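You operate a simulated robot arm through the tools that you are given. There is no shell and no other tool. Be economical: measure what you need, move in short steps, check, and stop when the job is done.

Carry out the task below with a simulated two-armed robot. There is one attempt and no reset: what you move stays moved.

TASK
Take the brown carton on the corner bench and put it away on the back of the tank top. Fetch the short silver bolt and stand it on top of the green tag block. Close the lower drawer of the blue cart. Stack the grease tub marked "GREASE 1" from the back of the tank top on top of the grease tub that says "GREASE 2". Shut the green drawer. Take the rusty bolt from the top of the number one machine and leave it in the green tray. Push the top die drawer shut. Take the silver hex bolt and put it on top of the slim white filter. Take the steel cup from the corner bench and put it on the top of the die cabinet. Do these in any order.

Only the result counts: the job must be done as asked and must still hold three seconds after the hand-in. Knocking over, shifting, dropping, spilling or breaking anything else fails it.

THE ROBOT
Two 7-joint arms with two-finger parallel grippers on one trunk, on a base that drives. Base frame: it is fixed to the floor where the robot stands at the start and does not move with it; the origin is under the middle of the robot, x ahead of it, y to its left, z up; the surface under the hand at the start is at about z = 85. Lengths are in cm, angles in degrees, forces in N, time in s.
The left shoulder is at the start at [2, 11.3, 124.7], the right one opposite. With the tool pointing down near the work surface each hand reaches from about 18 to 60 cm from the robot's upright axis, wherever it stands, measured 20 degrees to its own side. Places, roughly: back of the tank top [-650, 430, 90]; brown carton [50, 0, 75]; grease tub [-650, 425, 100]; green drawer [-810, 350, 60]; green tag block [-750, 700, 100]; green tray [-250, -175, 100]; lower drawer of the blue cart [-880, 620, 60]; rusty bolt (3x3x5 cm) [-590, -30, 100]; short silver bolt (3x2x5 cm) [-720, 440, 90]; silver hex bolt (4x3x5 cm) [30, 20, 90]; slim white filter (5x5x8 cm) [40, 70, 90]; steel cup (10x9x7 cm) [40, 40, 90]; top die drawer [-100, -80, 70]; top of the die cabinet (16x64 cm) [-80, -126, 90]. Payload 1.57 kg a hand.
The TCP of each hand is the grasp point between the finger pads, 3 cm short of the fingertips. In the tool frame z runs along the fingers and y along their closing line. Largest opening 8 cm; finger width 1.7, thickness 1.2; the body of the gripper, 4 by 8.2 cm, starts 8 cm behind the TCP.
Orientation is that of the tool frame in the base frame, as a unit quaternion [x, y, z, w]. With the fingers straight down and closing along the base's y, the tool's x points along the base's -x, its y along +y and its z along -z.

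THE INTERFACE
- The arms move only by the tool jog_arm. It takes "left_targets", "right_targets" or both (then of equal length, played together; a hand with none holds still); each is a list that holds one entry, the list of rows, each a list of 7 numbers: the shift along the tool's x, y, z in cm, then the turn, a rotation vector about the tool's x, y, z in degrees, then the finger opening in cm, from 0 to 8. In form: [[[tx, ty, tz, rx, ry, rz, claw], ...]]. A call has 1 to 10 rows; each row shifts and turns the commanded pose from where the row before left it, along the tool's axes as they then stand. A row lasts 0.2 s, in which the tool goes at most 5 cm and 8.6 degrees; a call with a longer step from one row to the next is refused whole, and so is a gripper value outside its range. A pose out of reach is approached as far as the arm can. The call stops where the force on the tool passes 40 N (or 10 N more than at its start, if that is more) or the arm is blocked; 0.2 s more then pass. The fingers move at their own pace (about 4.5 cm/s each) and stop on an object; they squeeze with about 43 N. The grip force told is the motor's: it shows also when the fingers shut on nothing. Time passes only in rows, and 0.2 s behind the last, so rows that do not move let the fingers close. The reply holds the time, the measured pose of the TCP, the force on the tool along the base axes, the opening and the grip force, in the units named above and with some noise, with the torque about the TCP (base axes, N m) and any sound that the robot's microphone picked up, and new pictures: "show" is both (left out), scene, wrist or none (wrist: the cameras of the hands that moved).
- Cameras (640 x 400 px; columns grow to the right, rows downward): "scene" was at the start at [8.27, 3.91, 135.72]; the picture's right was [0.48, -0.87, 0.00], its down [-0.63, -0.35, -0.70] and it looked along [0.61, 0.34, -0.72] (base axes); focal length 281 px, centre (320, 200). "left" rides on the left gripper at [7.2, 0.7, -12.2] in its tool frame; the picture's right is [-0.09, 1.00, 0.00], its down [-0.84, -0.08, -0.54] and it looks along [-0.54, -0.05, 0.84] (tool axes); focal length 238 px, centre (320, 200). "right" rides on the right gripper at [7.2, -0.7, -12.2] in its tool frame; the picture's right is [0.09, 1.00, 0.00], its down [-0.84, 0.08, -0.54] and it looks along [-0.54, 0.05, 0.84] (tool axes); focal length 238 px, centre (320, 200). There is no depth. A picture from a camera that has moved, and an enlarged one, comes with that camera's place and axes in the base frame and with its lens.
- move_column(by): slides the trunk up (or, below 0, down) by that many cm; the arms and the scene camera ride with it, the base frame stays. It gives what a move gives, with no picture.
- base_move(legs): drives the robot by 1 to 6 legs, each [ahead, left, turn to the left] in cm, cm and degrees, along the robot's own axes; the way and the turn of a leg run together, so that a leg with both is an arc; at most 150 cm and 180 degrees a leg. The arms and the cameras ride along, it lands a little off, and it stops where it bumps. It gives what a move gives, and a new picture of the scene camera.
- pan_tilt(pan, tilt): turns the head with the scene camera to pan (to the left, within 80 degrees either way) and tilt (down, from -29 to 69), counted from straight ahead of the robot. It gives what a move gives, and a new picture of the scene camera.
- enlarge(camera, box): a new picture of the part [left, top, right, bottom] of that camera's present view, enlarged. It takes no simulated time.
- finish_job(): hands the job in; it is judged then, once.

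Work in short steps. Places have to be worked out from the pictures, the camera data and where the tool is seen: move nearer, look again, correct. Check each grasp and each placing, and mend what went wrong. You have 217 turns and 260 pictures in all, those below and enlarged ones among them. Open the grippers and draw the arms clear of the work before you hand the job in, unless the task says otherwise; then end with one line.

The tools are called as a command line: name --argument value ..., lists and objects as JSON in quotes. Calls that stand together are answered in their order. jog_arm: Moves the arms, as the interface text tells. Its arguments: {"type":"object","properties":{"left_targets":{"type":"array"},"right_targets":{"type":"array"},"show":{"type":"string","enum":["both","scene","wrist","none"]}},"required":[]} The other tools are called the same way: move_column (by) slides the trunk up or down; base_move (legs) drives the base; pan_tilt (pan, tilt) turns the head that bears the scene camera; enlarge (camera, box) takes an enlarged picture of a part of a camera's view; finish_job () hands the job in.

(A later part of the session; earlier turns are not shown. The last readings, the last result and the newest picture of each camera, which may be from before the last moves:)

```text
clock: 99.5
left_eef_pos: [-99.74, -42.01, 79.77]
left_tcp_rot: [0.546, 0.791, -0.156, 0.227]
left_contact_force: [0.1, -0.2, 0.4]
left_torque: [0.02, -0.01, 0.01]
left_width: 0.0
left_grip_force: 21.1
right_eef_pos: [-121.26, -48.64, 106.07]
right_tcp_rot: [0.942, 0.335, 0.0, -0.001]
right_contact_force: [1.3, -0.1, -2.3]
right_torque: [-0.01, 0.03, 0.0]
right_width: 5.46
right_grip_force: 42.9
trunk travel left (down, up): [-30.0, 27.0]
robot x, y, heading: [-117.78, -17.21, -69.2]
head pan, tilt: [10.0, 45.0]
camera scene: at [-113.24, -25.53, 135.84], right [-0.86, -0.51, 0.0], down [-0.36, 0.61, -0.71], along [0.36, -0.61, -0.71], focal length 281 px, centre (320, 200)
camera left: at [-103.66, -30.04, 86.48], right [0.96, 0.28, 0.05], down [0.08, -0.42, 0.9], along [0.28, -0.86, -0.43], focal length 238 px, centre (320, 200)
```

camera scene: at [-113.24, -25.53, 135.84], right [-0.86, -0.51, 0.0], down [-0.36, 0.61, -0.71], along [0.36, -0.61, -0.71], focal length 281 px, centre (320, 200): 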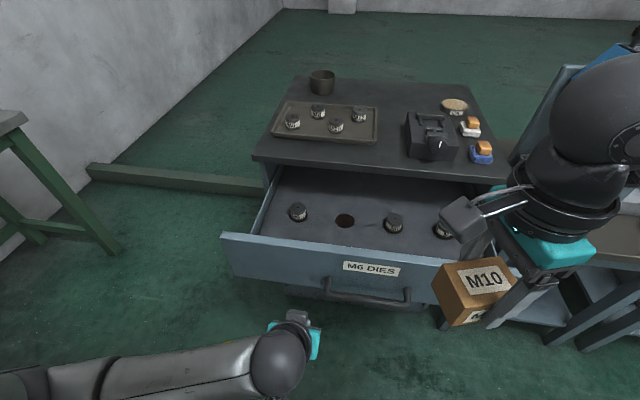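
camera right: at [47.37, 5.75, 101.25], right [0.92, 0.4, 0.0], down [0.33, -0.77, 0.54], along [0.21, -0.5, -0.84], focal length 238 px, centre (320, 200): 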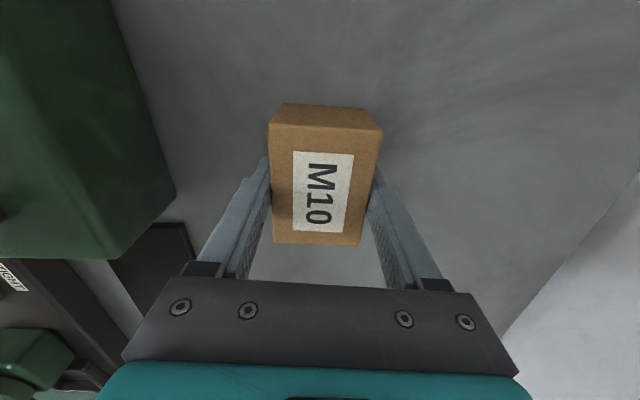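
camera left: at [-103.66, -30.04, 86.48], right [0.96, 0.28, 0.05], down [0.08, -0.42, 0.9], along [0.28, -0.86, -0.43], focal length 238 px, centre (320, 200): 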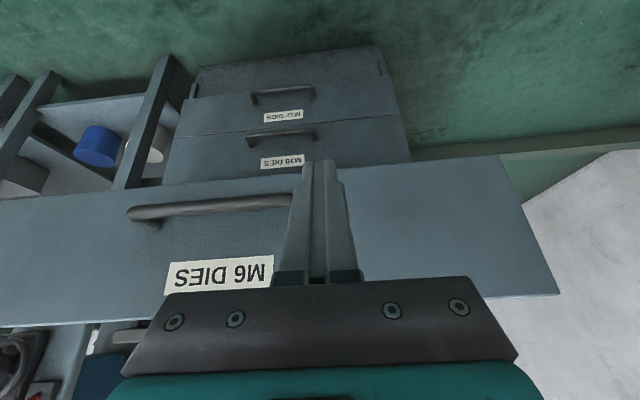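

The fingers are near the handle's end, so I shift 4 cm left, drive ahead 11 cm and then push with the arm.

jog_arm --left_targets '[[[0, 4, 0, 0, 0, 0, 0]]]' --show "none"

base_move --legs '[[11, 0, 0]]'

jog_arm --left_targets '[[[-2.0, 0, 1.25, 0, 0, 0, 0], [-2.0, 0, 1.25, 0, 0, 0, 0], [-2.0, 0, 1.25, 0, 0, 0, 0], [-2.0, 0, 1.25, 0, 0, 0, 0]]]' --show "both"

```text
clock: 99.9
left_eef_pos: [-95.99, -40.63, 79.74]
left_tcp_rot: [0.545, 0.792, -0.155, 0.228]
left_contact_force: [-0.5, 0.1, 0.4]
left_torque: [0.0, 0.02, -0.01]
left_width: 0.01
left_grip_force: 20.9
right_eef_pos: [-121.18, -48.76, 106.2]
right_tcp_rot: [0.942, 0.334, 0.0, -0.001]
right_contact_force: [0.3, 0.2, -2.4]
right_torque: [-0.02, 0.02, 0.0]
right_width: 5.47
right_grip_force: 42.6
trunk travel left (down, up): [-30.0, 27.0]
robot x, y, heading: [-118.23, -17.46, -69.4]
head pan, tilt: [10.0, 45.0]
```

```text
clock: 101.1
left_eef_pos: [-92.31, -51.29, 79.77]
left_tcp_rot: [0.546, 0.791, -0.154, 0.227]
left_contact_force: [0.0, -0.7, -0.7]
left_torque: [0.03, 0.0, 0.0]
left_width: 0.0
left_grip_force: 21.1
right_eef_pos: [-117.4, -59.19, 106.08]
right_tcp_rot: [0.943, 0.334, 0.001, 0.0]
right_contact_force: [0.7, -0.1, -2.2]
right_torque: [0.01, 0.0, 0.02]
right_width: 5.49
right_grip_force: 43.2
trunk travel left (down, up): [-30.0, 27.0]
robot x, y, heading: [-114.01, -27.84, -69.5]
head pan, tilt: [10.0, 45.0]
camera scene: at [-109.29, -36.07, 135.83], right [-0.86, -0.51, 0.0], down [-0.36, 0.61, -0.71], along [0.36, -0.61, -0.71], focal length 281 px, centre (320, 200)
```

scene: 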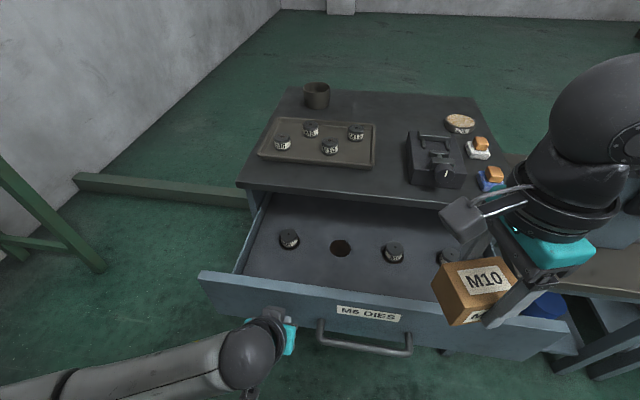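

```text
clock: 102.1
left_eef_pos: [-88.7, -60.09, 79.77]
left_tcp_rot: [0.546, 0.791, -0.155, 0.227]
left_contact_force: [0.6, -0.1, -0.2]
left_torque: [0.01, 0.0, -0.03]
left_width: 0.0
left_grip_force: 21.0
right_eef_pos: [-117.49, -59.28, 106.08]
right_tcp_rot: [0.943, 0.334, 0.001, -0.002]
right_contact_force: [-0.4, -0.2, -2.0]
right_torque: [0.0, 0.0, 0.0]
right_width: 5.47
right_grip_force: 43.0
trunk travel left (down, up): [-30.0, 27.0]
robot x, y, heading: [-114.19, -27.75, -69.3]
head pan, tilt: [10.0, 45.0]
camera scene: at [-109.3, -36.07, 135.83], right [-0.86, -0.51, 0.0], down [-0.36, 0.61, -0.71], along [0.36, -0.61, -0.71], focal length 281 px, centre (320, 200)
camera left: at [-92.57, -48.1, 86.37], right [0.96, 0.28, 0.05], down [0.08, -0.42, 0.9], along [0.28, -0.86, -0.43], focal length 238 px, centre (320, 200)
```

scene: 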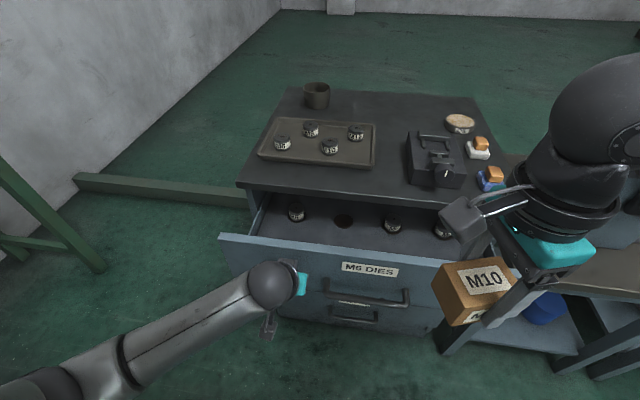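
left: 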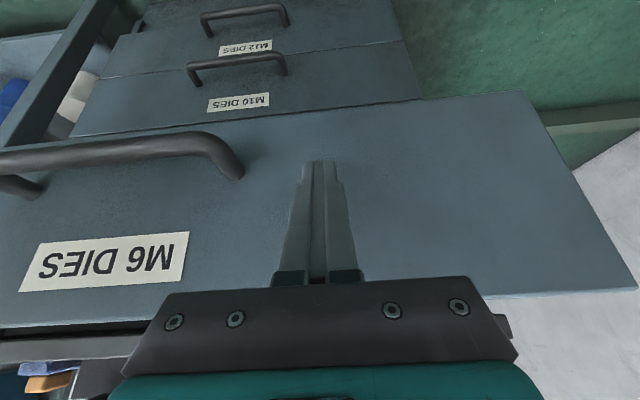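

The drawer slides easily. I keep pushing gently.

jog_arm --left_targets '[[[-1.45, 0, 0.9, 0, 0, 0, 0], [-1.45, 0, 0.9, 0, 0, 0, 0], [-1.45, 0, 0.9, 0, 0, 0, 0], [-1.45, 0, 0.9, 0, 0, 0, 0], [-1.45, 0, 0.9, 0, 0, 0, 0], [-1.45, 0, 0.9, 0, 0, 0, 0], [-1.45, 0, 0.9, 0, 0, 0, 0], [-1.45, 0, 0.9, 0, 0, 0, 0]]]' --show "both"

```text
clock: 103.9
left_eef_pos: [-83.88, -72.91, 79.87]
left_tcp_rot: [0.546, 0.791, -0.156, 0.228]
left_contact_force: [-0.4, 0.3, 0.0]
left_torque: [0.03, 0.03, 0.02]
left_width: 0.0
left_grip_force: 21.3
right_eef_pos: [-117.48, -59.18, 106.16]
right_tcp_rot: [0.943, 0.334, 0.001, -0.001]
right_contact_force: [-0.4, 0.0, -1.6]
right_torque: [-0.02, 0.02, -0.02]
right_width: 5.45
right_grip_force: 43.3
trunk travel left (down, up): [-30.0, 27.0]
robot x, y, heading: [-114.0, -27.99, -69.6]
head pan, tilt: [10.0, 45.0]
camera scene: at [-109.32, -36.05, 135.83], right [-0.86, -0.51, 0.0], down [-0.36, 0.61, -0.71], along [0.36, -0.61, -0.71], focal length 281 px, centre (320, 200)
camera left: at [-87.8, -60.85, 86.35], right [0.96, 0.28, 0.05], down [0.08, -0.42, 0.9], along [0.27, -0.86, -0.43], focal length 238 px, centre (320, 200)
```

scene: 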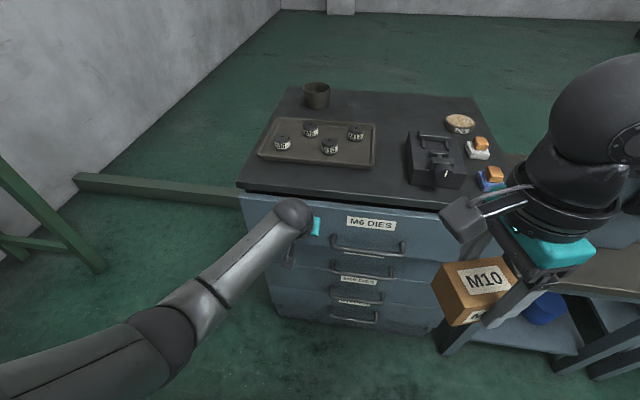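
left: 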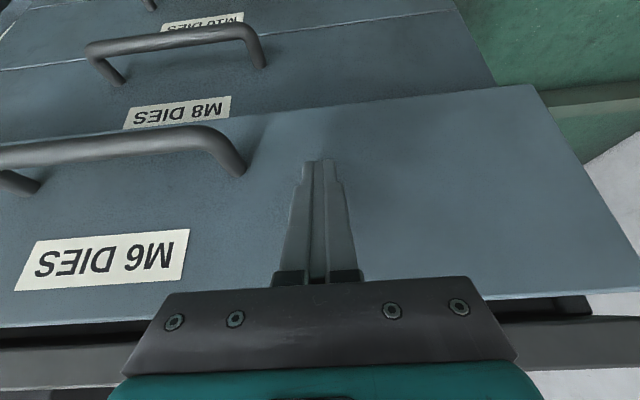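

Almost shut; a few cm remain. I push in smaller steps until resistance shows.

jog_arm --left_targets '[[[-0.85, 0, 0.53, 0, 0, 0, 0], [-0.85, 0, 0.53, 0, 0, 0, 0], [-0.85, 0, 0.53, 0, 0, 0, 0], [-0.6, 0, 0.37, 0, 0, 0, 0], [-0.6, 0, 0.37, 0, 0, 0, 0], [-0.6, 0, 0.37, 0, 0, 0, 0]]]' --show "both"

```text
clock: 105.1
left_eef_pos: [-82.87, -76.12, 79.16]
left_tcp_rot: [0.548, 0.793, -0.149, 0.218]
left_contact_force: [-4.6, 11.1, 4.2]
left_torque: [0.11, 0.15, 0.02]
left_width: 0.0
left_grip_force: 21.3
right_eef_pos: [-117.57, -58.87, 106.2]
right_tcp_rot: [0.942, 0.335, 0.0, -0.001]
right_contact_force: [-0.5, -0.6, -0.8]
right_torque: [0.03, -0.01, -0.01]
right_width: 5.45
right_grip_force: 43.1
trunk travel left (down, up): [-30.0, 27.0]
robot x, y, heading: [-114.04, -28.14, -69.7]
head pan, tilt: [10.0, 45.0]
stopped in row 6 (left hand): the force on the tool passed its limit at 48 N (the readings are from after the stop); the commanded pose is now the measured one
camera scene: at [-109.4, -35.79, 135.84], right [-0.86, -0.51, 0.0], down [-0.36, 0.61, -0.71], along [0.36, -0.61, -0.71], focal length 281 px, centre (320, 200)
camera left: at [-86.57, -64.25, 85.99], right [0.96, 0.28, 0.05], down [0.08, -0.44, 0.89], along [0.27, -0.85, -0.45], focal length 238 px, centre (320, 200)
```

scene: 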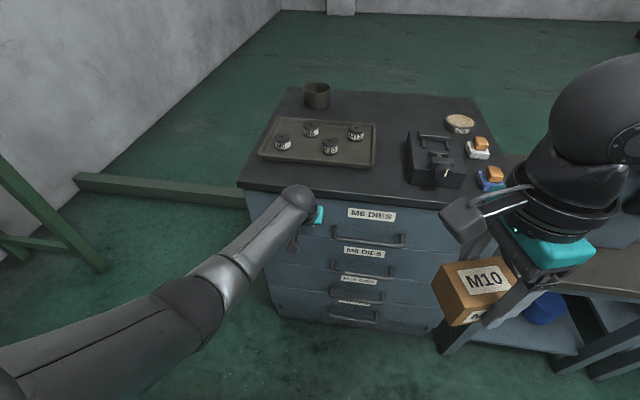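
left: 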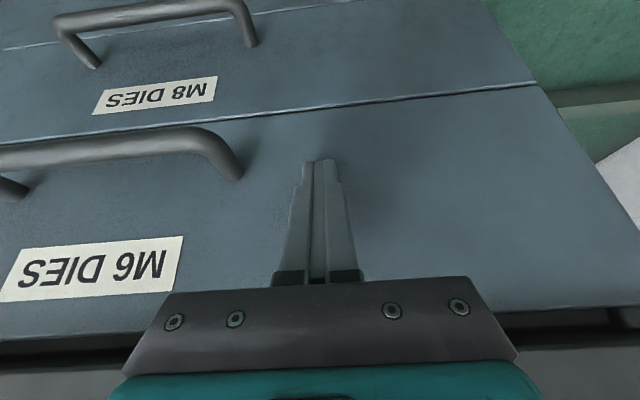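

The drawer is shut (hit its stop, flush). I retract the hand, untilt and raise it.

jog_arm --left_targets '[[[3.8, 0, -2.3, 0, 0, 0, 0], [3.8, 0, -2.3, 0, 0, 0, 0], [3.8, 0, -2.3, 0, 0, 0, 0], [3.8, 0, -2.3, 0, 0, 0, 0], [3.8, 0, -2.3, 0, 0, 0, 0], [3.8, 0, -2.3, 0, 0, 0, 0], [0, 0, 0, 0, 7.7, 0, 0], [0, 0, 0, 0, 7.7, 0, 0], [0, 0, 0, 0, 7.7, 0, 0], [0, 0, 0, 0, 7.7, 0, 0]]]' --show "none"

jog_arm --left_targets '[[[0, 0, -4.7, 0, 0, 0, 0], [0, 0, -4.7, 0, 0, 0, 0], [0, 0, -4.7, 0, 0, 0, 0], [0, 0, -4.7, 0, 0, 0, 0], [0, 0, -4.7, 0, 0, 0, 0], [0, 0, -4.7, 0, 0, 0, 0]]]' --show "none"

pan_tilt --pan -60 --tilt 10

```text
clock: 107.3
left_eef_pos: [-92.26, -51.55, 79.44]
left_tcp_rot: [0.568, 0.823, 0.001, 0.0]
left_contact_force: [0.3, 0.8, 0.3]
left_torque: [0.02, -0.01, 0.0]
left_width: 0.0
left_grip_force: 21.4
right_eef_pos: [-117.42, -59.11, 106.22]
right_tcp_rot: [0.943, 0.334, 0.0, -0.001]
right_contact_force: [-0.4, -1.0, -2.0]
right_torque: [0.01, 0.02, 0.01]
right_width: 5.46
right_grip_force: 43.3
trunk travel left (down, up): [-30.0, 27.0]
robot x, y, heading: [-113.76, -27.73, -69.3]
head pan, tilt: [10.0, 45.0]
```

```text
clock: 108.7
left_eef_pos: [-92.21, -51.43, 107.43]
left_tcp_rot: [0.567, 0.823, 0.001, 0.002]
left_contact_force: [0.5, -0.4, -0.1]
left_torque: [-0.02, 0.01, 0.01]
left_width: 0.01
left_grip_force: 20.8
right_eef_pos: [-117.46, -59.11, 106.19]
right_tcp_rot: [0.943, 0.334, -0.001, -0.002]
right_contact_force: [-0.3, 0.6, -1.5]
right_torque: [0.02, -0.01, 0.01]
right_width: 5.46
right_grip_force: 43.2
trunk travel left (down, up): [-30.0, 27.0]
robot x, y, heading: [-114.31, -28.15, -69.2]
head pan, tilt: [10.0, 45.0]
```

```text
clock: 110.1
left_eef_pos: [-92.33, -51.48, 107.34]
left_tcp_rot: [0.568, 0.823, 0.001, 0.002]
left_contact_force: [-0.1, -1.1, 0.1]
left_torque: [-0.02, -0.03, -0.02]
left_width: 0.0
left_grip_force: 20.9
right_eef_pos: [-117.35, -59.19, 106.12]
right_tcp_rot: [0.942, 0.335, 0.001, 0.0]
right_contact_force: [0.4, 0.7, -2.2]
right_torque: [-0.02, 0.0, -0.01]
right_width: 5.46
right_grip_force: 43.4
trunk travel left (down, up): [-30.0, 27.0]
robot x, y, heading: [-114.17, -27.77, -69.3]
head pan, tilt: [-60.0, 10.0]
camera scene: at [-119.37, -36.13, 141.33], right [-0.77, 0.63, 0.0], down [0.11, 0.13, -0.98], along [-0.62, -0.76, -0.17], focal length 281 px, centre (320, 200)
```

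scene: 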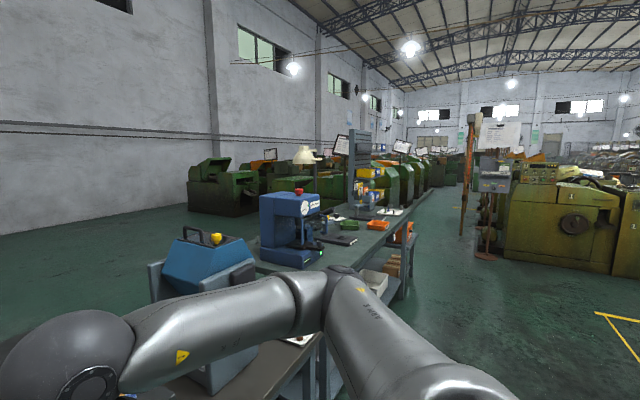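

Die drawer done. I back off, turn toward the tank area (bearing ~140°) and look along the way.

base_move --legs '[[-25, 0, 0], [0, 0, -150]]'

pan_tilt --pan 0 --tilt 12

```text
clock: 118.0
left_eef_pos: [-154.45, 3.47, 107.46]
left_tcp_rot: [0.953, -0.302, -0.002, 0.002]
left_contact_force: [0.5, 1.6, 0.4]
left_torque: [-0.03, -0.02, -0.04]
left_width: 0.01
left_grip_force: 21.3
right_eef_pos: [-137.69, 23.73, 106.12]
right_tcp_rot: [-0.595, 0.804, -0.001, -0.001]
right_contact_force: [0.0, 0.1, -1.1]
right_torque: [-0.01, 0.02, -0.02]
right_width: 5.47
right_grip_force: 43.3
trunk travel left (down, up): [-30.0, 27.0]
robot x, y, heading: [-122.9, -3.75, 144.6]
head pan, tilt: [-60.0, 10.0]
camera scene: at [-122.89, 5.96, 141.33], right [1.0, -0.09, 0.0], down [-0.02, -0.17, -0.98], along [0.09, 0.98, -0.17], focal length 281 px, centre (320, 200)
```

scene: 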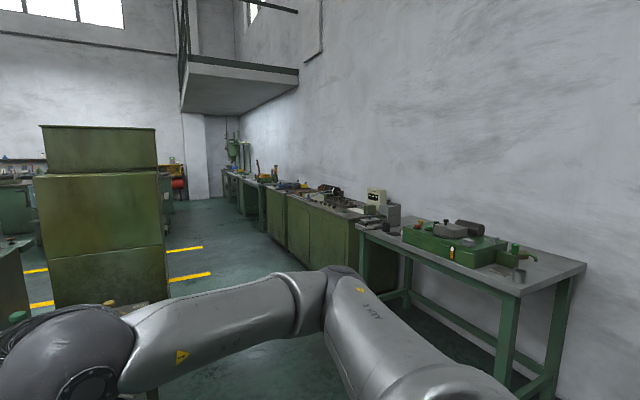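

```text
clock: 119.3
left_eef_pos: [-154.4, 3.39, 107.42]
left_tcp_rot: [0.953, -0.302, -0.001, 0.002]
left_contact_force: [-0.2, 0.0, -0.2]
left_torque: [0.01, -0.01, 0.0]
left_width: 0.01
left_grip_force: 21.6
right_eef_pos: [-137.7, 23.75, 106.1]
right_tcp_rot: [-0.595, 0.804, -0.001, 0.0]
right_contact_force: [-0.5, -0.9, -1.4]
right_torque: [-0.01, 0.0, -0.02]
right_width: 5.47
right_grip_force: 42.8
trunk travel left (down, up): [-30.0, 27.0]
robot x, y, heading: [-123.07, -4.12, 144.5]
head pan, tilt: [0.0, 12.0]
camera scene: at [-131.37, 2.11, 141.01], right [0.58, 0.81, 0.0], down [0.17, -0.12, -0.98], along [-0.8, 0.57, -0.21], focal length 281 px, centre (320, 200)
```

scene: 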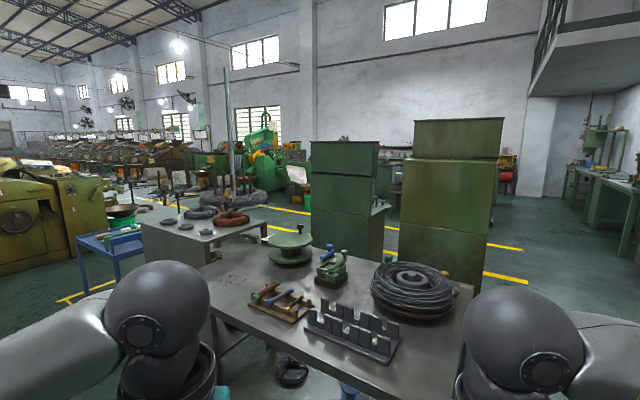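

A table island lies ahead, so I take the corridor along the wall benches: face north (heading 90) and drive to about [-100, 125].

base_move --legs '[[0, 0, -54.5], [70, -23, 0], [60, 0, 0]]'

```text
clock: 128.7
left_eef_pos: [-114.34, 155.37, 107.49]
left_tcp_rot: [0.713, -0.701, -0.002, 0.0]
left_contact_force: [-1.1, -0.1, 0.8]
left_torque: [0.02, -0.01, 0.0]
left_width: 0.01
left_grip_force: 21.6
right_eef_pos: [-88.08, 153.95, 106.12]
right_tcp_rot: [-0.166, 0.986, 0.0, -0.002]
right_contact_force: [-0.8, 0.1, -2.0]
right_torque: [0.02, 0.0, -0.01]
right_width: 5.47
right_grip_force: 43.1
trunk travel left (down, up): [-30.0, 27.0]
robot x, y, heading: [-101.65, 125.43, 91.0]
head pan, tilt: [0.0, 12.0]
camera scene: at [-101.69, 136.21, 141.0], right [1.0, 0.01, 0.0], down [0.0, -0.21, -0.98], along [-0.01, 0.98, -0.21], focal length 281 px, centre (320, 200)
```

scene: 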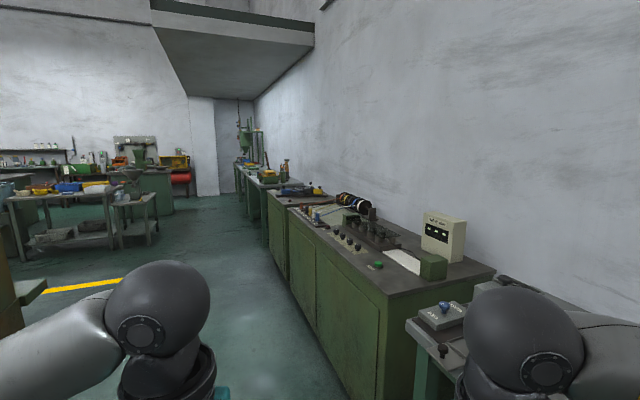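

The corridor is free. I peek left to see the cabinets' extent before going on.

pan_tilt --pan 50 --tilt 20

```text
clock: 129.9
left_eef_pos: [-114.37, 155.46, 107.53]
left_tcp_rot: [0.713, -0.702, -0.001, 0.001]
left_contact_force: [-0.6, 0.3, -0.2]
left_torque: [0.01, 0.01, 0.01]
left_width: 0.0
left_grip_force: 21.1
right_eef_pos: [-87.99, 153.94, 106.12]
right_tcp_rot: [-0.166, 0.986, -0.001, 0.0]
right_contact_force: [-0.6, 0.3, -1.7]
right_torque: [0.01, -0.03, 0.0]
right_width: 5.49
right_grip_force: 43.4
trunk travel left (down, up): [-30.0, 27.0]
robot x, y, heading: [-101.94, 125.79, 90.9]
head pan, tilt: [50.0, 20.0]
camera scene: at [-108.78, 132.75, 139.7], right [0.63, 0.77, 0.0], down [0.26, -0.22, -0.94], along [-0.73, 0.6, -0.34], focal length 281 px, centre (320, 200)
```

scene: 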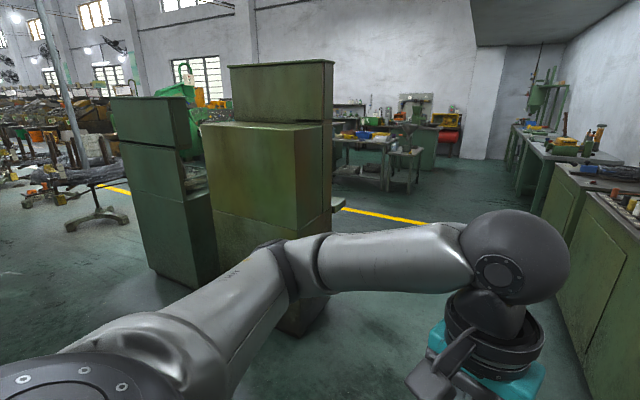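

The cabinets' near corner is at about [-224, 210]; I drive on at heading 112 to about [-190, 340] and look toward the tank.

base_move --legs '[[0, 0, 21], [115, 0, 0], [115, 0, 0], [0, 0, 45]]'

pan_tilt --pan 0 --tilt 15

```text
clock: 144.6
left_eef_pos: [-220.24, 344.04, 107.34]
left_tcp_rot: [0.979, -0.202, -0.002, 0.002]
left_contact_force: [0.2, 0.5, -0.2]
left_torque: [0.01, 0.01, 0.03]
left_width: 0.01
left_grip_force: 21.1
right_eef_pos: [-208.12, 367.35, 106.13]
right_tcp_rot: [-0.675, 0.738, -0.001, -0.001]
right_contact_force: [-0.2, 0.3, -1.5]
right_torque: [0.0, -0.03, -0.03]
right_width: 5.45
right_grip_force: 43.0
trunk travel left (down, up): [-30.0, 27.0]
robot x, y, heading: [-188.22, 343.48, 156.5]
head pan, tilt: [50.0, 20.0]
camera scene: at [-197.14, 339.57, 139.7], right [-0.45, 0.9, 0.0], down [0.31, 0.15, -0.94], along [-0.84, -0.42, -0.34], focal length 281 px, centre (320, 200)
```

scene: 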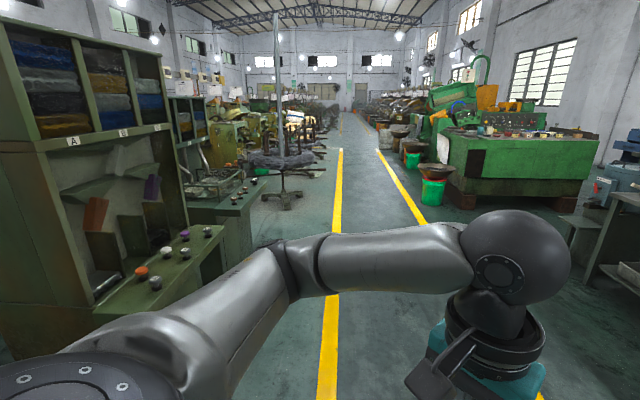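

```text
clock: 145.8
left_eef_pos: [-220.09, 344.0, 107.43]
left_tcp_rot: [0.979, -0.202, -0.001, 0.002]
left_contact_force: [0.6, -0.2, -0.1]
left_torque: [0.01, -0.01, -0.02]
left_width: 0.0
left_grip_force: 21.3
right_eef_pos: [-208.07, 367.33, 106.08]
right_tcp_rot: [-0.675, 0.738, -0.001, 0.0]
right_contact_force: [-0.4, -0.6, -0.9]
right_torque: [0.01, 0.01, 0.04]
right_width: 5.47
right_grip_force: 42.3
trunk travel left (down, up): [-30.0, 27.0]
robot x, y, heading: [-187.82, 343.06, 156.4]
head pan, tilt: [0.0, 15.0]
camera scene: at [-197.37, 347.45, 140.52], right [0.4, 0.92, 0.0], down [0.24, -0.1, -0.97], along [-0.89, 0.38, -0.26], focal length 281 px, centre (320, 200)
```

scene: 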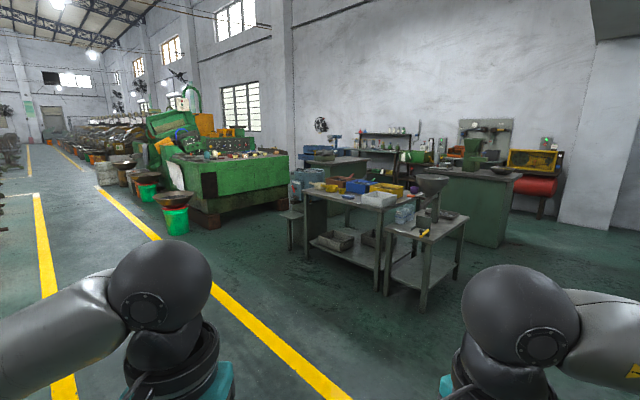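

The big green machine is the tank; its near end is at roughly x -625…-670, y 357…489. I drive toward about [-515, 366].

base_move --legs '[[0, 0, 19.6], [140, 0, 0], [140, 0, 0], [40, 0, 0]]'

pan_tilt --pan -10 --tilt 25

```text
clock: 162.4
left_eef_pos: [-536.17, 355.7, 107.42]
left_tcp_rot: [0.999, -0.036, -0.001, 0.002]
left_contact_force: [0.2, 0.3, -0.1]
left_torque: [0.01, -0.02, 0.01]
left_width: 0.0
left_grip_force: 21.4
right_eef_pos: [-532.53, 381.6, 106.03]
right_tcp_rot: [0.789, -0.614, 0.001, 0.0]
right_contact_force: [-0.5, 0.6, -1.7]
right_torque: [0.0, 0.0, -0.02]
right_width: 5.47
right_grip_force: 42.8
trunk travel left (down, up): [-30.0, 27.0]
robot x, y, heading: [-505.47, 365.66, 175.7]
head pan, tilt: [0.0, 15.0]
camera scene: at [-515.86, 366.3, 140.51], right [0.07, 1.0, 0.0], down [0.26, -0.02, -0.97], along [-0.96, 0.07, -0.26], focal length 281 px, centre (320, 200)
```

scene: 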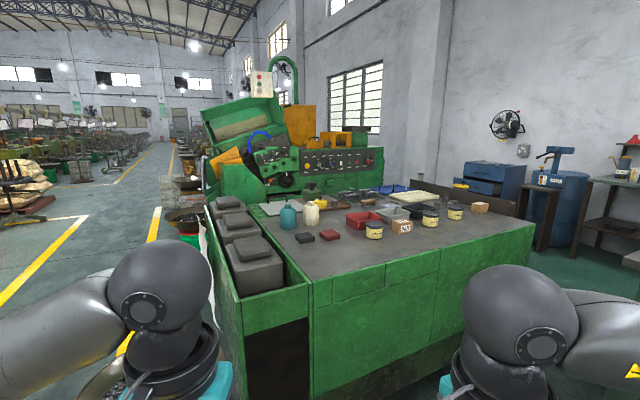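

```text
clock: 163.2
left_eef_pos: [-536.28, 355.65, 107.34]
left_tcp_rot: [0.999, -0.036, 0.0, 0.002]
left_contact_force: [-0.1, 0.3, -0.7]
left_torque: [0.0, -0.01, -0.01]
left_width: 0.0
left_grip_force: 21.6
right_eef_pos: [-532.41, 381.6, 106.14]
right_tcp_rot: [0.789, -0.615, 0.002, -0.001]
right_contact_force: [0.3, 0.2, -1.6]
right_torque: [0.0, -0.01, 0.0]
right_width: 5.47
right_grip_force: 42.9
trunk travel left (down, up): [-30.0, 27.0]
robot x, y, heading: [-505.76, 365.4, 175.8]
head pan, tilt: [-10.0, 25.0]
camera scene: at [-515.41, 367.87, 138.9], right [0.25, 0.97, 0.0], down [0.41, -0.1, -0.91], along [-0.88, 0.22, -0.42], focal length 281 px, centre (320, 200)
```

scene: 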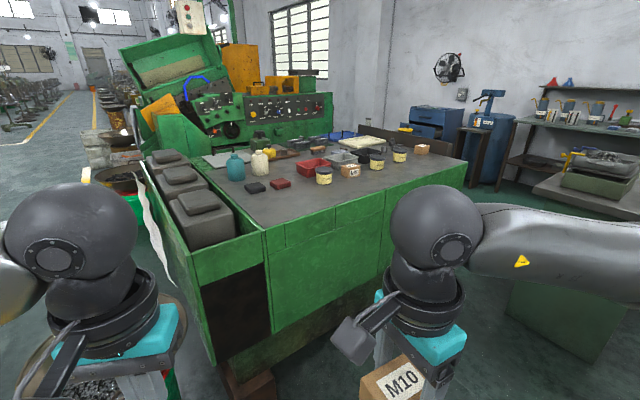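

The tank top with grease tubs is in view. I zoom to read labels.

enlarge --camera "scene" --box '[200, 110, 480, 240]'

```text
2.29 times, centred on (340, 175) of scene
camera zoom: at [-515.41, 367.87, 138.9], right [0.25, 0.97, 0.0], down [0.41, -0.1, -0.91], along [-0.88, 0.22, -0.42], focal length 642 px, centre (274, 257)
```

zoom: 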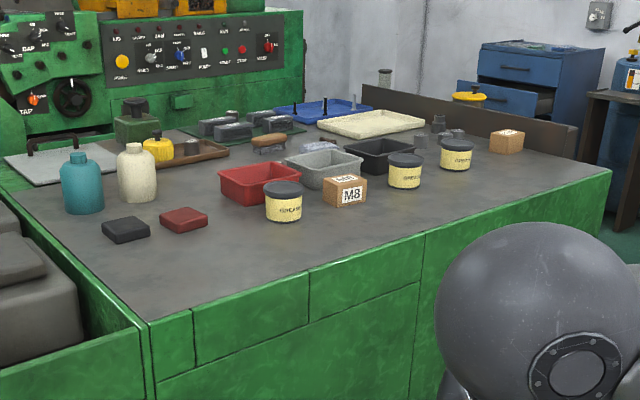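

Three grease tubs stand near the tank's near end. I turn square to that end (heading ~202) and move in for a closer look.

base_move --legs '[[0, 0, 26], [0, -117, 0], [35, 0, 0]]'

pan_tilt --pan 0 --tilt 38

```text
clock: 172.3
left_eef_pos: [-604.2, 439.21, 107.41]
left_tcp_rot: [0.983, 0.181, 0.0, 0.002]
left_contact_force: [-0.2, 0.0, -0.3]
left_torque: [-0.01, 0.0, 0.03]
left_width: 0.01
left_grip_force: 21.3
right_eef_pos: [-611.82, 464.53, 106.11]
right_tcp_rot: [0.903, -0.429, 0.001, 0.0]
right_contact_force: [0.1, -0.3, -1.1]
right_torque: [-0.01, -0.01, 0.0]
right_width: 5.48
right_grip_force: 43.4
trunk travel left (down, up): [-30.0, 27.0]
robot x, y, heading: [-580.85, 461.22, -159.2]
head pan, tilt: [-10.0, 25.0]
camera scene: at [-590.45, 459.12, 138.89], right [-0.19, 0.98, 0.0], down [0.42, 0.08, -0.91], along [-0.89, -0.17, -0.42], focal length 281 px, centre (320, 200)
```

scene: 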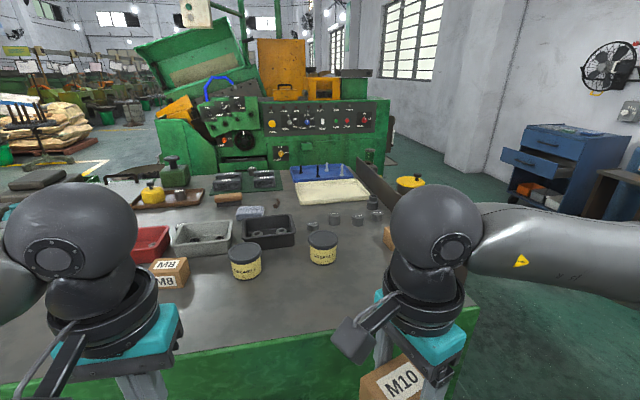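

```text
clock: 173.0
left_eef_pos: [-603.95, 439.35, 107.37]
left_tcp_rot: [0.984, 0.181, -0.001, 0.001]
left_contact_force: [1.1, 0.5, -0.2]
left_torque: [-0.02, 0.03, 0.03]
left_width: 0.0
left_grip_force: 21.4
right_eef_pos: [-611.72, 464.43, 106.08]
right_tcp_rot: [0.903, -0.429, 0.002, -0.001]
right_contact_force: [0.7, 1.1, -1.4]
right_torque: [-0.03, 0.04, -0.01]
right_width: 5.46
right_grip_force: 42.9
trunk travel left (down, up): [-30.0, 27.0]
robot x, y, heading: [-580.7, 461.26, -159.3]
head pan, tilt: [0.0, 38.0]
camera scene: at [-589.41, 457.81, 136.87], right [-0.35, 0.94, 0.0], down [0.58, 0.22, -0.79], along [-0.74, -0.28, -0.62], focal length 281 px, centre (320, 200)
```

scene: 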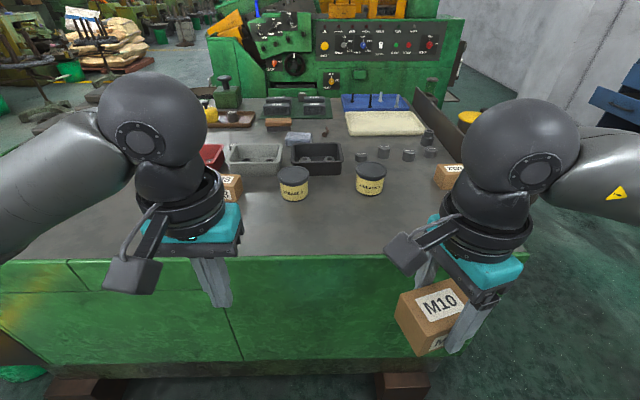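

enlarge --camera "scene" --box '[190, 80, 470, 220]'

enlarge --camera "scene" --box '[270, 150, 400, 210]'

```text
2.29 times, centred on (330, 150) of scene
camera zoom: at [-589.41, 457.81, 136.87], right [-0.35, 0.94, 0.0], down [0.58, 0.22, -0.79], along [-0.74, -0.28, -0.62], focal length 642 px, centre (297, 314)
```

zoom: 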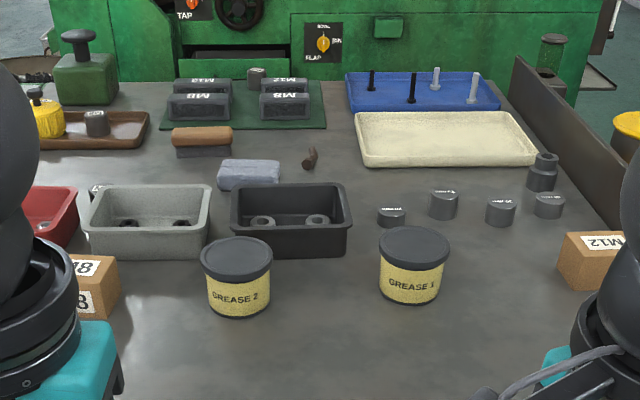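

```text
4.92 times, centred on (335, 180) of scene
camera zoom: at [-589.41, 457.81, 136.87], right [-0.35, 0.94, 0.0], down [0.58, 0.22, -0.79], along [-0.74, -0.28, -0.62], focal length 1383 px, centre (246, 298)
```

zoom: 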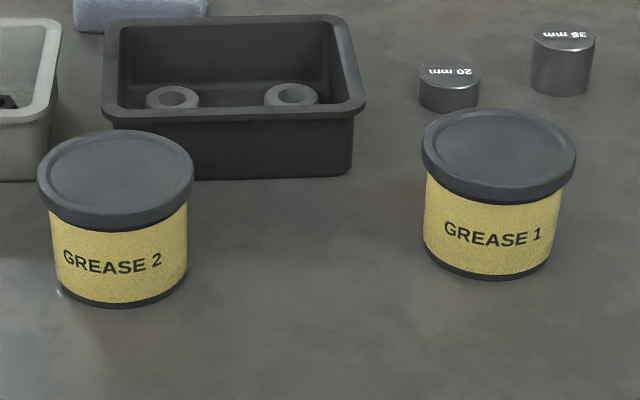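

GREASE 2 is the nearer-middle tub (~[-642, 430]), GREASE 1 is right of it (~[-652, 448]), tank top z ≈ 91.7; the short silver bolt is in the blue tray. I move right 20 and ahead 20 to work with the left hand.

base_move --legs '[[0, -20, 0], [20, 0, 0]]'

jog_arm --left_targets '[[[-3, 0, 0, 0, 0, 0, 8], [-3, 0, 0, 0, 0, 0, 8], [0, 0, 0, 0, 0, 0, 8], [0, 0, 0, 0, 0, 0, 8]]]' --show "both"

```text
clock: 175.8
left_eef_pos: [-630.1, 450.53, 107.32]
left_tcp_rot: [0.983, 0.182, -0.001, 0.002]
left_contact_force: [0.1, 0.3, -0.9]
left_torque: [-0.01, -0.01, 0.0]
left_width: 0.02
left_grip_force: 20.7
right_eef_pos: [-637.77, 475.71, 106.04]
right_tcp_rot: [0.903, -0.429, 0.001, 0.0]
right_contact_force: [-0.2, 0.0, -2.5]
right_torque: [-0.01, -0.03, -0.02]
right_width: 5.47
right_grip_force: 43.0
trunk travel left (down, up): [-30.0, 27.0]
robot x, y, heading: [-606.65, 472.6, -159.3]
head pan, tilt: [0.0, 38.0]
camera scene: at [-615.49, 469.08, 136.85], right [-0.35, 0.94, 0.0], down [0.58, 0.22, -0.79], along [-0.74, -0.28, -0.62], focal length 281 px, centre (320, 200)
```

scene: 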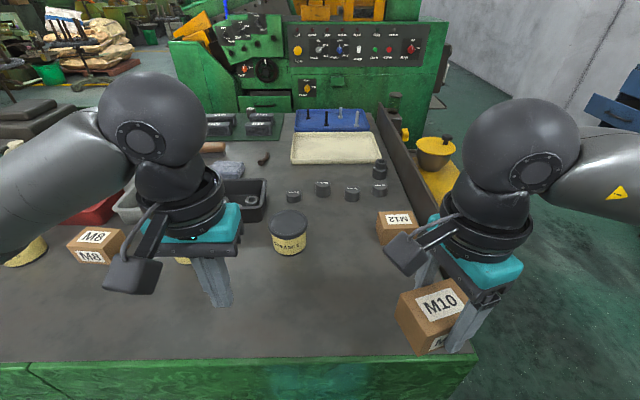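

```text
clock: 176.8
left_eef_pos: [-635.86, 448.38, 107.47]
left_tcp_rot: [0.984, 0.181, -0.001, 0.002]
left_contact_force: [0.2, -0.2, 0.3]
left_torque: [0.0, -0.01, -0.01]
left_width: 8.01
left_grip_force: 0.1
right_eef_pos: [-637.62, 475.87, 106.11]
right_tcp_rot: [0.903, -0.429, 0.0, -0.001]
right_contact_force: [0.1, -0.3, -2.3]
right_torque: [-0.04, -0.05, 0.0]
right_width: 5.44
right_grip_force: 43.2
trunk travel left (down, up): [-30.0, 27.0]
robot x, y, heading: [-606.9, 472.31, -159.0]
head pan, tilt: [0.0, 38.0]
camera scene: at [-615.41, 469.11, 136.86], right [-0.35, 0.94, 0.0], down [0.58, 0.22, -0.79], along [-0.74, -0.28, -0.62], focal length 281 px, centre (320, 200)
camera left: at [-628.81, 450.51, 119.58], right [0.27, -0.96, 0.0], down [-0.81, -0.22, 0.54], along [-0.52, -0.15, -0.84], focal length 238 px, centre (320, 200)
```

scene: 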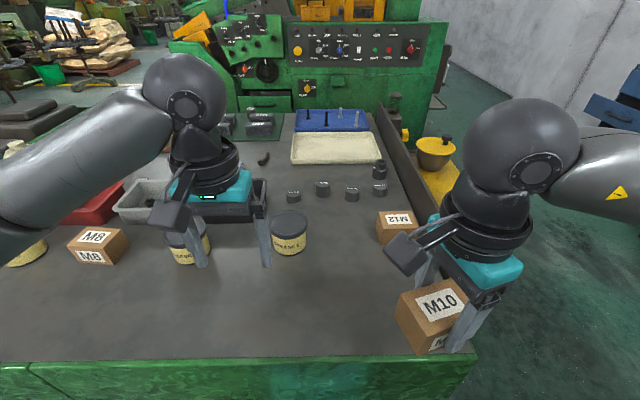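
left: 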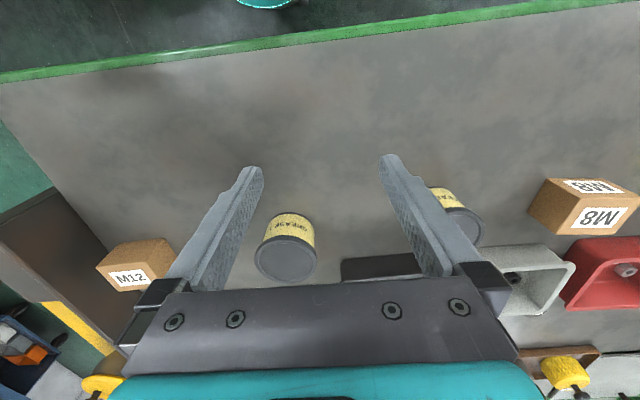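

Positions agree (lid z ≈ 98). I enlarge to measure the lid width accurately.

enlarge --camera "left" --box '[240, 200, 340, 290]'

enlarge --camera "scene" --box '[150, 190, 330, 290]'

```text
4.44 times, centred on (290, 245) of left
camera zoom: at [-628.81, 450.51, 119.58], right [0.27, -0.96, 0.0], down [-0.81, -0.22, 0.54], along [-0.52, -0.15, -0.84], focal length 1059 px, centre (453, 0)
```

zoom: 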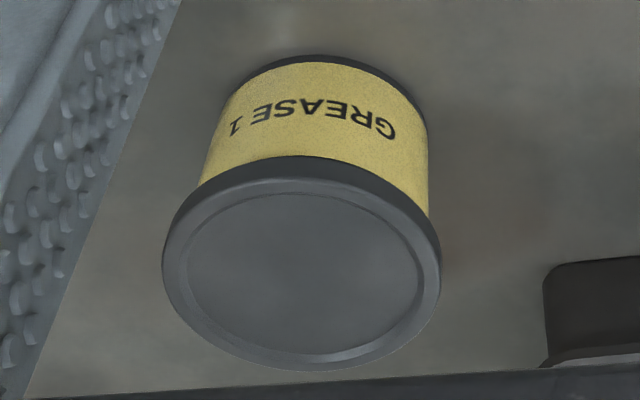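

```text
3.56 times, centred on (240, 240) of scene
camera zoom: at [-615.41, 469.11, 136.86], right [-0.35, 0.94, 0.0], down [0.58, 0.22, -0.79], along [-0.74, -0.28, -0.62], focal length 999 px, centre (604, 58)
```

zoom: 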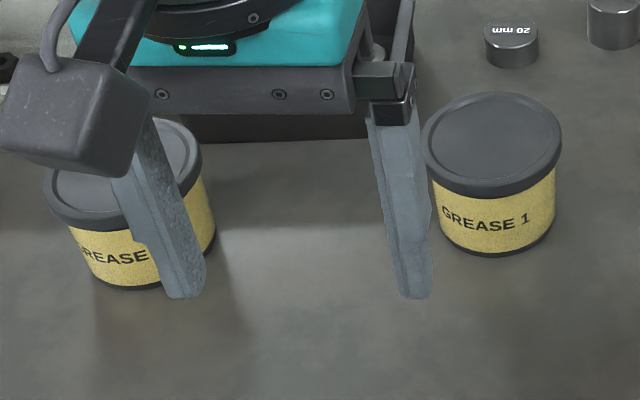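

The lid is ~7.9 cm, too tight for a straight-down grasp, but the body is ~6.9 cm. I'll tilt the left hand 50° forward and grip the body under the lid; first the pre-approach pose.

jog_arm --left_targets '[[[-2.2, -2.9, 2.4, 0, 0, 0, 8], [-2.1, -2.9, 2.4, 0, 0, 0, 8], [0, 0, 0, 0, -8.35, 0, 8], [0, 0, 0, 0, -8.35, 0, 8], [0, 0, 0, 0, -8.35, 0, 8], [0, 0, 0, 0, -8.35, 0, 8], [0, 0, 0, 0, -8.35, 0, 8], [0, 0, 0, 0, -8.35, 0, 8], [0, 0, 0, 0, 0, 0, 8]]]' --show "both"

```text
clock: 178.8
left_eef_pos: [-641.7, 452.27, 102.64]
left_tcp_rot: [0.89, 0.164, -0.418, 0.079]
left_contact_force: [0.1, 0.5, -0.1]
left_torque: [-0.02, 0.0, 0.01]
left_width: 8.03
left_grip_force: 0.0
right_eef_pos: [-637.64, 475.73, 106.22]
right_tcp_rot: [0.903, -0.429, 0.001, -0.001]
right_contact_force: [0.6, 0.6, -0.7]
right_torque: [0.02, 0.01, -0.01]
right_width: 5.45
right_grip_force: 43.1
trunk travel left (down, up): [-30.0, 27.0]
robot x, y, heading: [-606.88, 472.25, -159.2]
head pan, tilt: [0.0, 38.0]
camera scene: at [-615.42, 469.11, 136.86], right [-0.35, 0.94, 0.0], down [0.58, 0.22, -0.79], along [-0.74, -0.28, -0.62], focal length 281 px, centre (320, 200)
camera left: at [-628.48, 456.74, 104.86], right [0.3, -0.95, 0.07], down [-0.14, 0.03, 0.99], along [-0.94, -0.31, -0.12], focal length 238 px, centre (320, 200)
```

scene: 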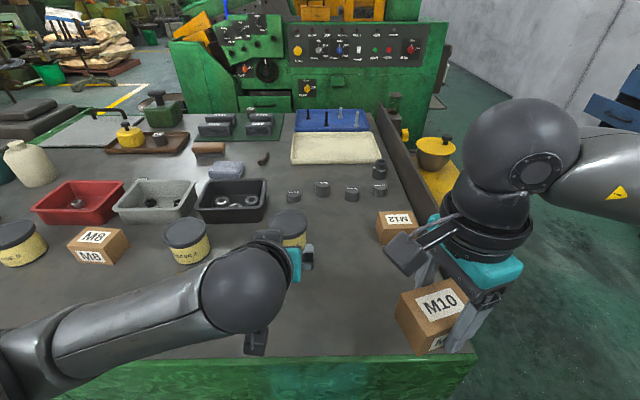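
left: 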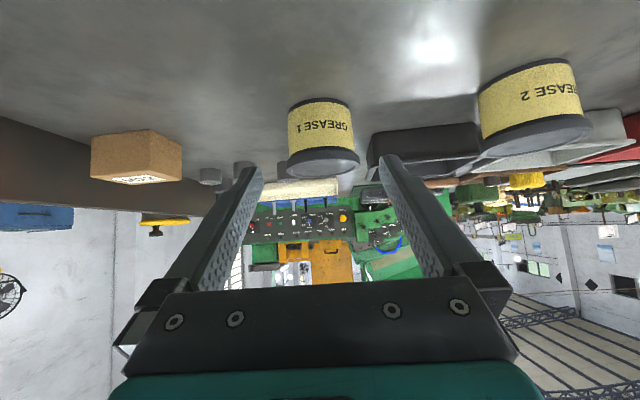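

The hand is well aligned with GREASE 1. I advance 12 cm along the finger axis.

jog_arm --left_targets '[[[0, 0, 3.5, 0, 0, 0, 8], [0, 0, 3.5, 0, 0, 0, 8], [0, 0, 3, 0, 0, 0, 8], [0, 0, 2, 0, 0, 0, 8], [0, 0, 0, 0, 0, 0, 8]]]' --show "both"

```text
clock: 180.0
left_eef_pos: [-650.35, 448.97, 94.87]
left_tcp_rot: [0.891, 0.164, -0.416, 0.079]
left_contact_force: [0.3, 0.0, 0.1]
left_torque: [0.01, -0.01, 0.03]
left_width: 7.98
left_grip_force: 0.0
right_eef_pos: [-637.67, 475.78, 106.13]
right_tcp_rot: [0.904, -0.429, 0.001, -0.001]
right_contact_force: [-0.3, 0.0, -1.7]
right_torque: [0.03, 0.04, -0.03]
right_width: 5.48
right_grip_force: 42.7
trunk travel left (down, up): [-30.0, 27.0]
robot x, y, heading: [-607.11, 472.42, -159.2]
head pan, tilt: [0.0, 38.0]
camera scene: at [-615.4, 469.1, 136.86], right [-0.35, 0.93, 0.0], down [0.58, 0.22, -0.79], along [-0.74, -0.28, -0.62], focal length 281 px, centre (320, 200)
camera left: at [-637.12, 453.43, 97.16], right [0.3, -0.95, 0.07], down [-0.14, 0.03, 0.99], along [-0.94, -0.31, -0.12], focal length 238 px, centre (320, 200)
```

scene: 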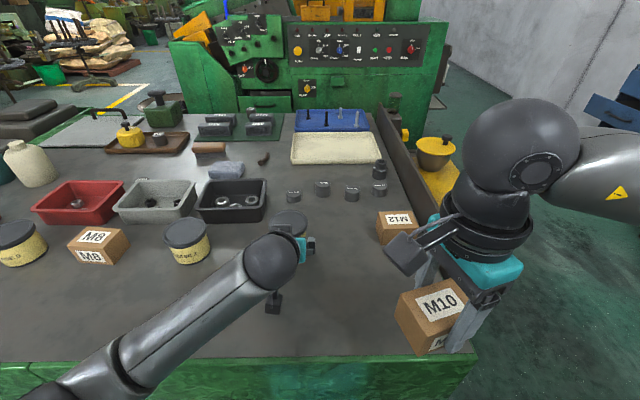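
left: 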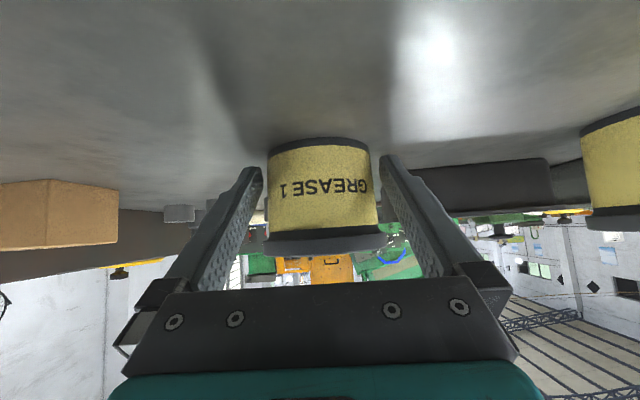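

The fingers straddle the tub body. I close and check the width.

jog_arm --left_targets '[[[0, 0, 0, 0, 0, 0, 0], [0, 0, 0, 0, 0, 0, 0], [0, 0, 0, 0, 0, 0, 0], [0, 0, 0, 0, 0, 0, 0]]]' --show "both"

```text
clock: 181.0
left_eef_pos: [-650.44, 448.96, 94.94]
left_tcp_rot: [0.891, 0.164, -0.417, 0.079]
left_contact_force: [-0.7, 0.6, 0.7]
left_torque: [0.03, 0.05, 0.01]
left_width: 6.98
left_grip_force: 43.3
right_eef_pos: [-637.6, 475.8, 106.18]
right_tcp_rot: [0.903, -0.429, 0.002, 0.0]
right_contact_force: [0.6, 0.1, -1.5]
right_torque: [0.03, 0.0, 0.01]
right_width: 5.45
right_grip_force: 42.8
trunk travel left (down, up): [-30.0, 27.0]
robot x, y, heading: [-606.58, 472.57, -159.2]
head pan, tilt: [0.0, 38.0]
camera scene: at [-615.42, 469.11, 136.86], right [-0.35, 0.94, 0.0], down [0.58, 0.22, -0.79], along [-0.74, -0.28, -0.62], focal length 281 px, centre (320, 200)
camera left: at [-637.11, 453.44, 97.17], right [0.3, -0.95, 0.07], down [-0.14, 0.03, 0.99], along [-0.94, -0.31, -0.12], focal length 238 px, centre (320, 200)
```

scene: 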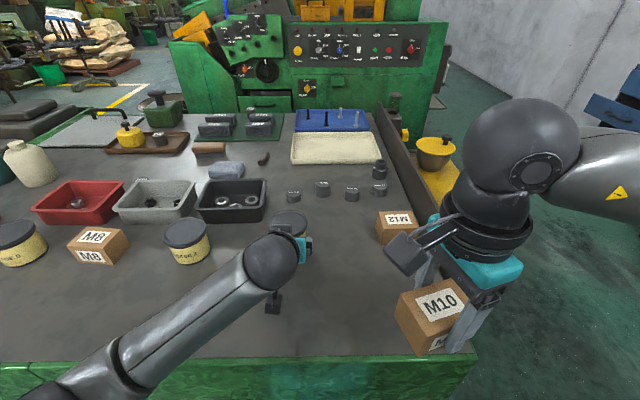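
left: 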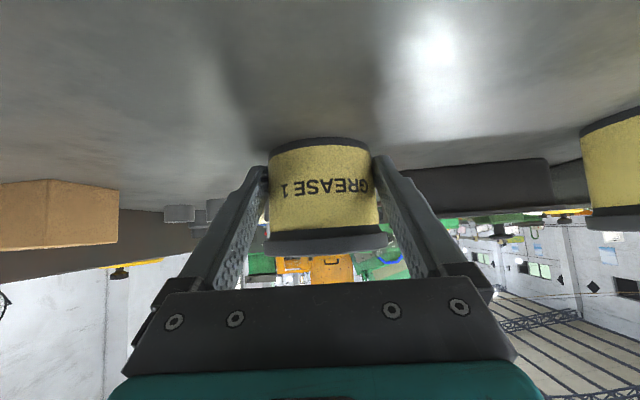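

Gripped on the body (6.98). I lift straight up ~11 cm and check the tub stays upright.

jog_arm --left_targets '[[[-0.77, 0, -0.64, 0, 0, 0, 0], [-2.3, 0, -1.93, 0, 0, 0, 0], [-2.7, 0, -2.25, 0, 0, 0, 0], [-2.7, 0, -2.25, 0, 0, 0, 0], [0, 0, 0, 0, 0, 0, 0]]]' --show "both"

```text
clock: 182.2
left_eef_pos: [-650.46, 449.09, 106.11]
left_tcp_rot: [0.891, 0.164, -0.417, 0.079]
left_contact_force: [0.2, -0.5, -2.6]
left_torque: [0.03, -0.03, -0.01]
left_width: 6.97
left_grip_force: 42.8
right_eef_pos: [-637.66, 475.84, 106.13]
right_tcp_rot: [0.903, -0.429, 0.001, -0.001]
right_contact_force: [-0.2, 0.7, -2.3]
right_torque: [-0.01, 0.02, 0.03]
right_width: 5.45
right_grip_force: 42.8
trunk travel left (down, up): [-30.0, 27.0]
robot x, y, heading: [-606.62, 472.38, -159.0]
head pan, tilt: [0.0, 38.0]
camera scene: at [-615.42, 469.09, 136.86], right [-0.35, 0.93, 0.0], down [0.58, 0.22, -0.79], along [-0.74, -0.28, -0.62], focal length 281 px, centre (320, 200)
camera left: at [-637.17, 453.54, 108.35], right [0.3, -0.95, 0.07], down [-0.14, 0.03, 0.99], along [-0.94, -0.31, -0.12], focal length 238 px, centre (320, 200)
```

scene: 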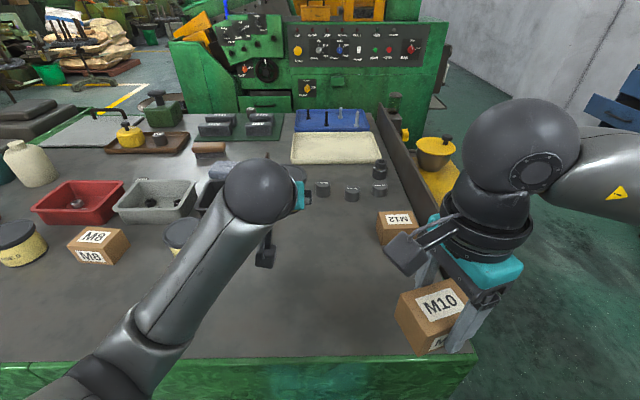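
left: 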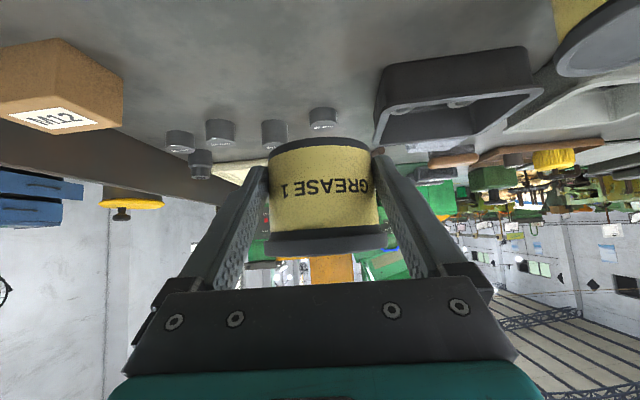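

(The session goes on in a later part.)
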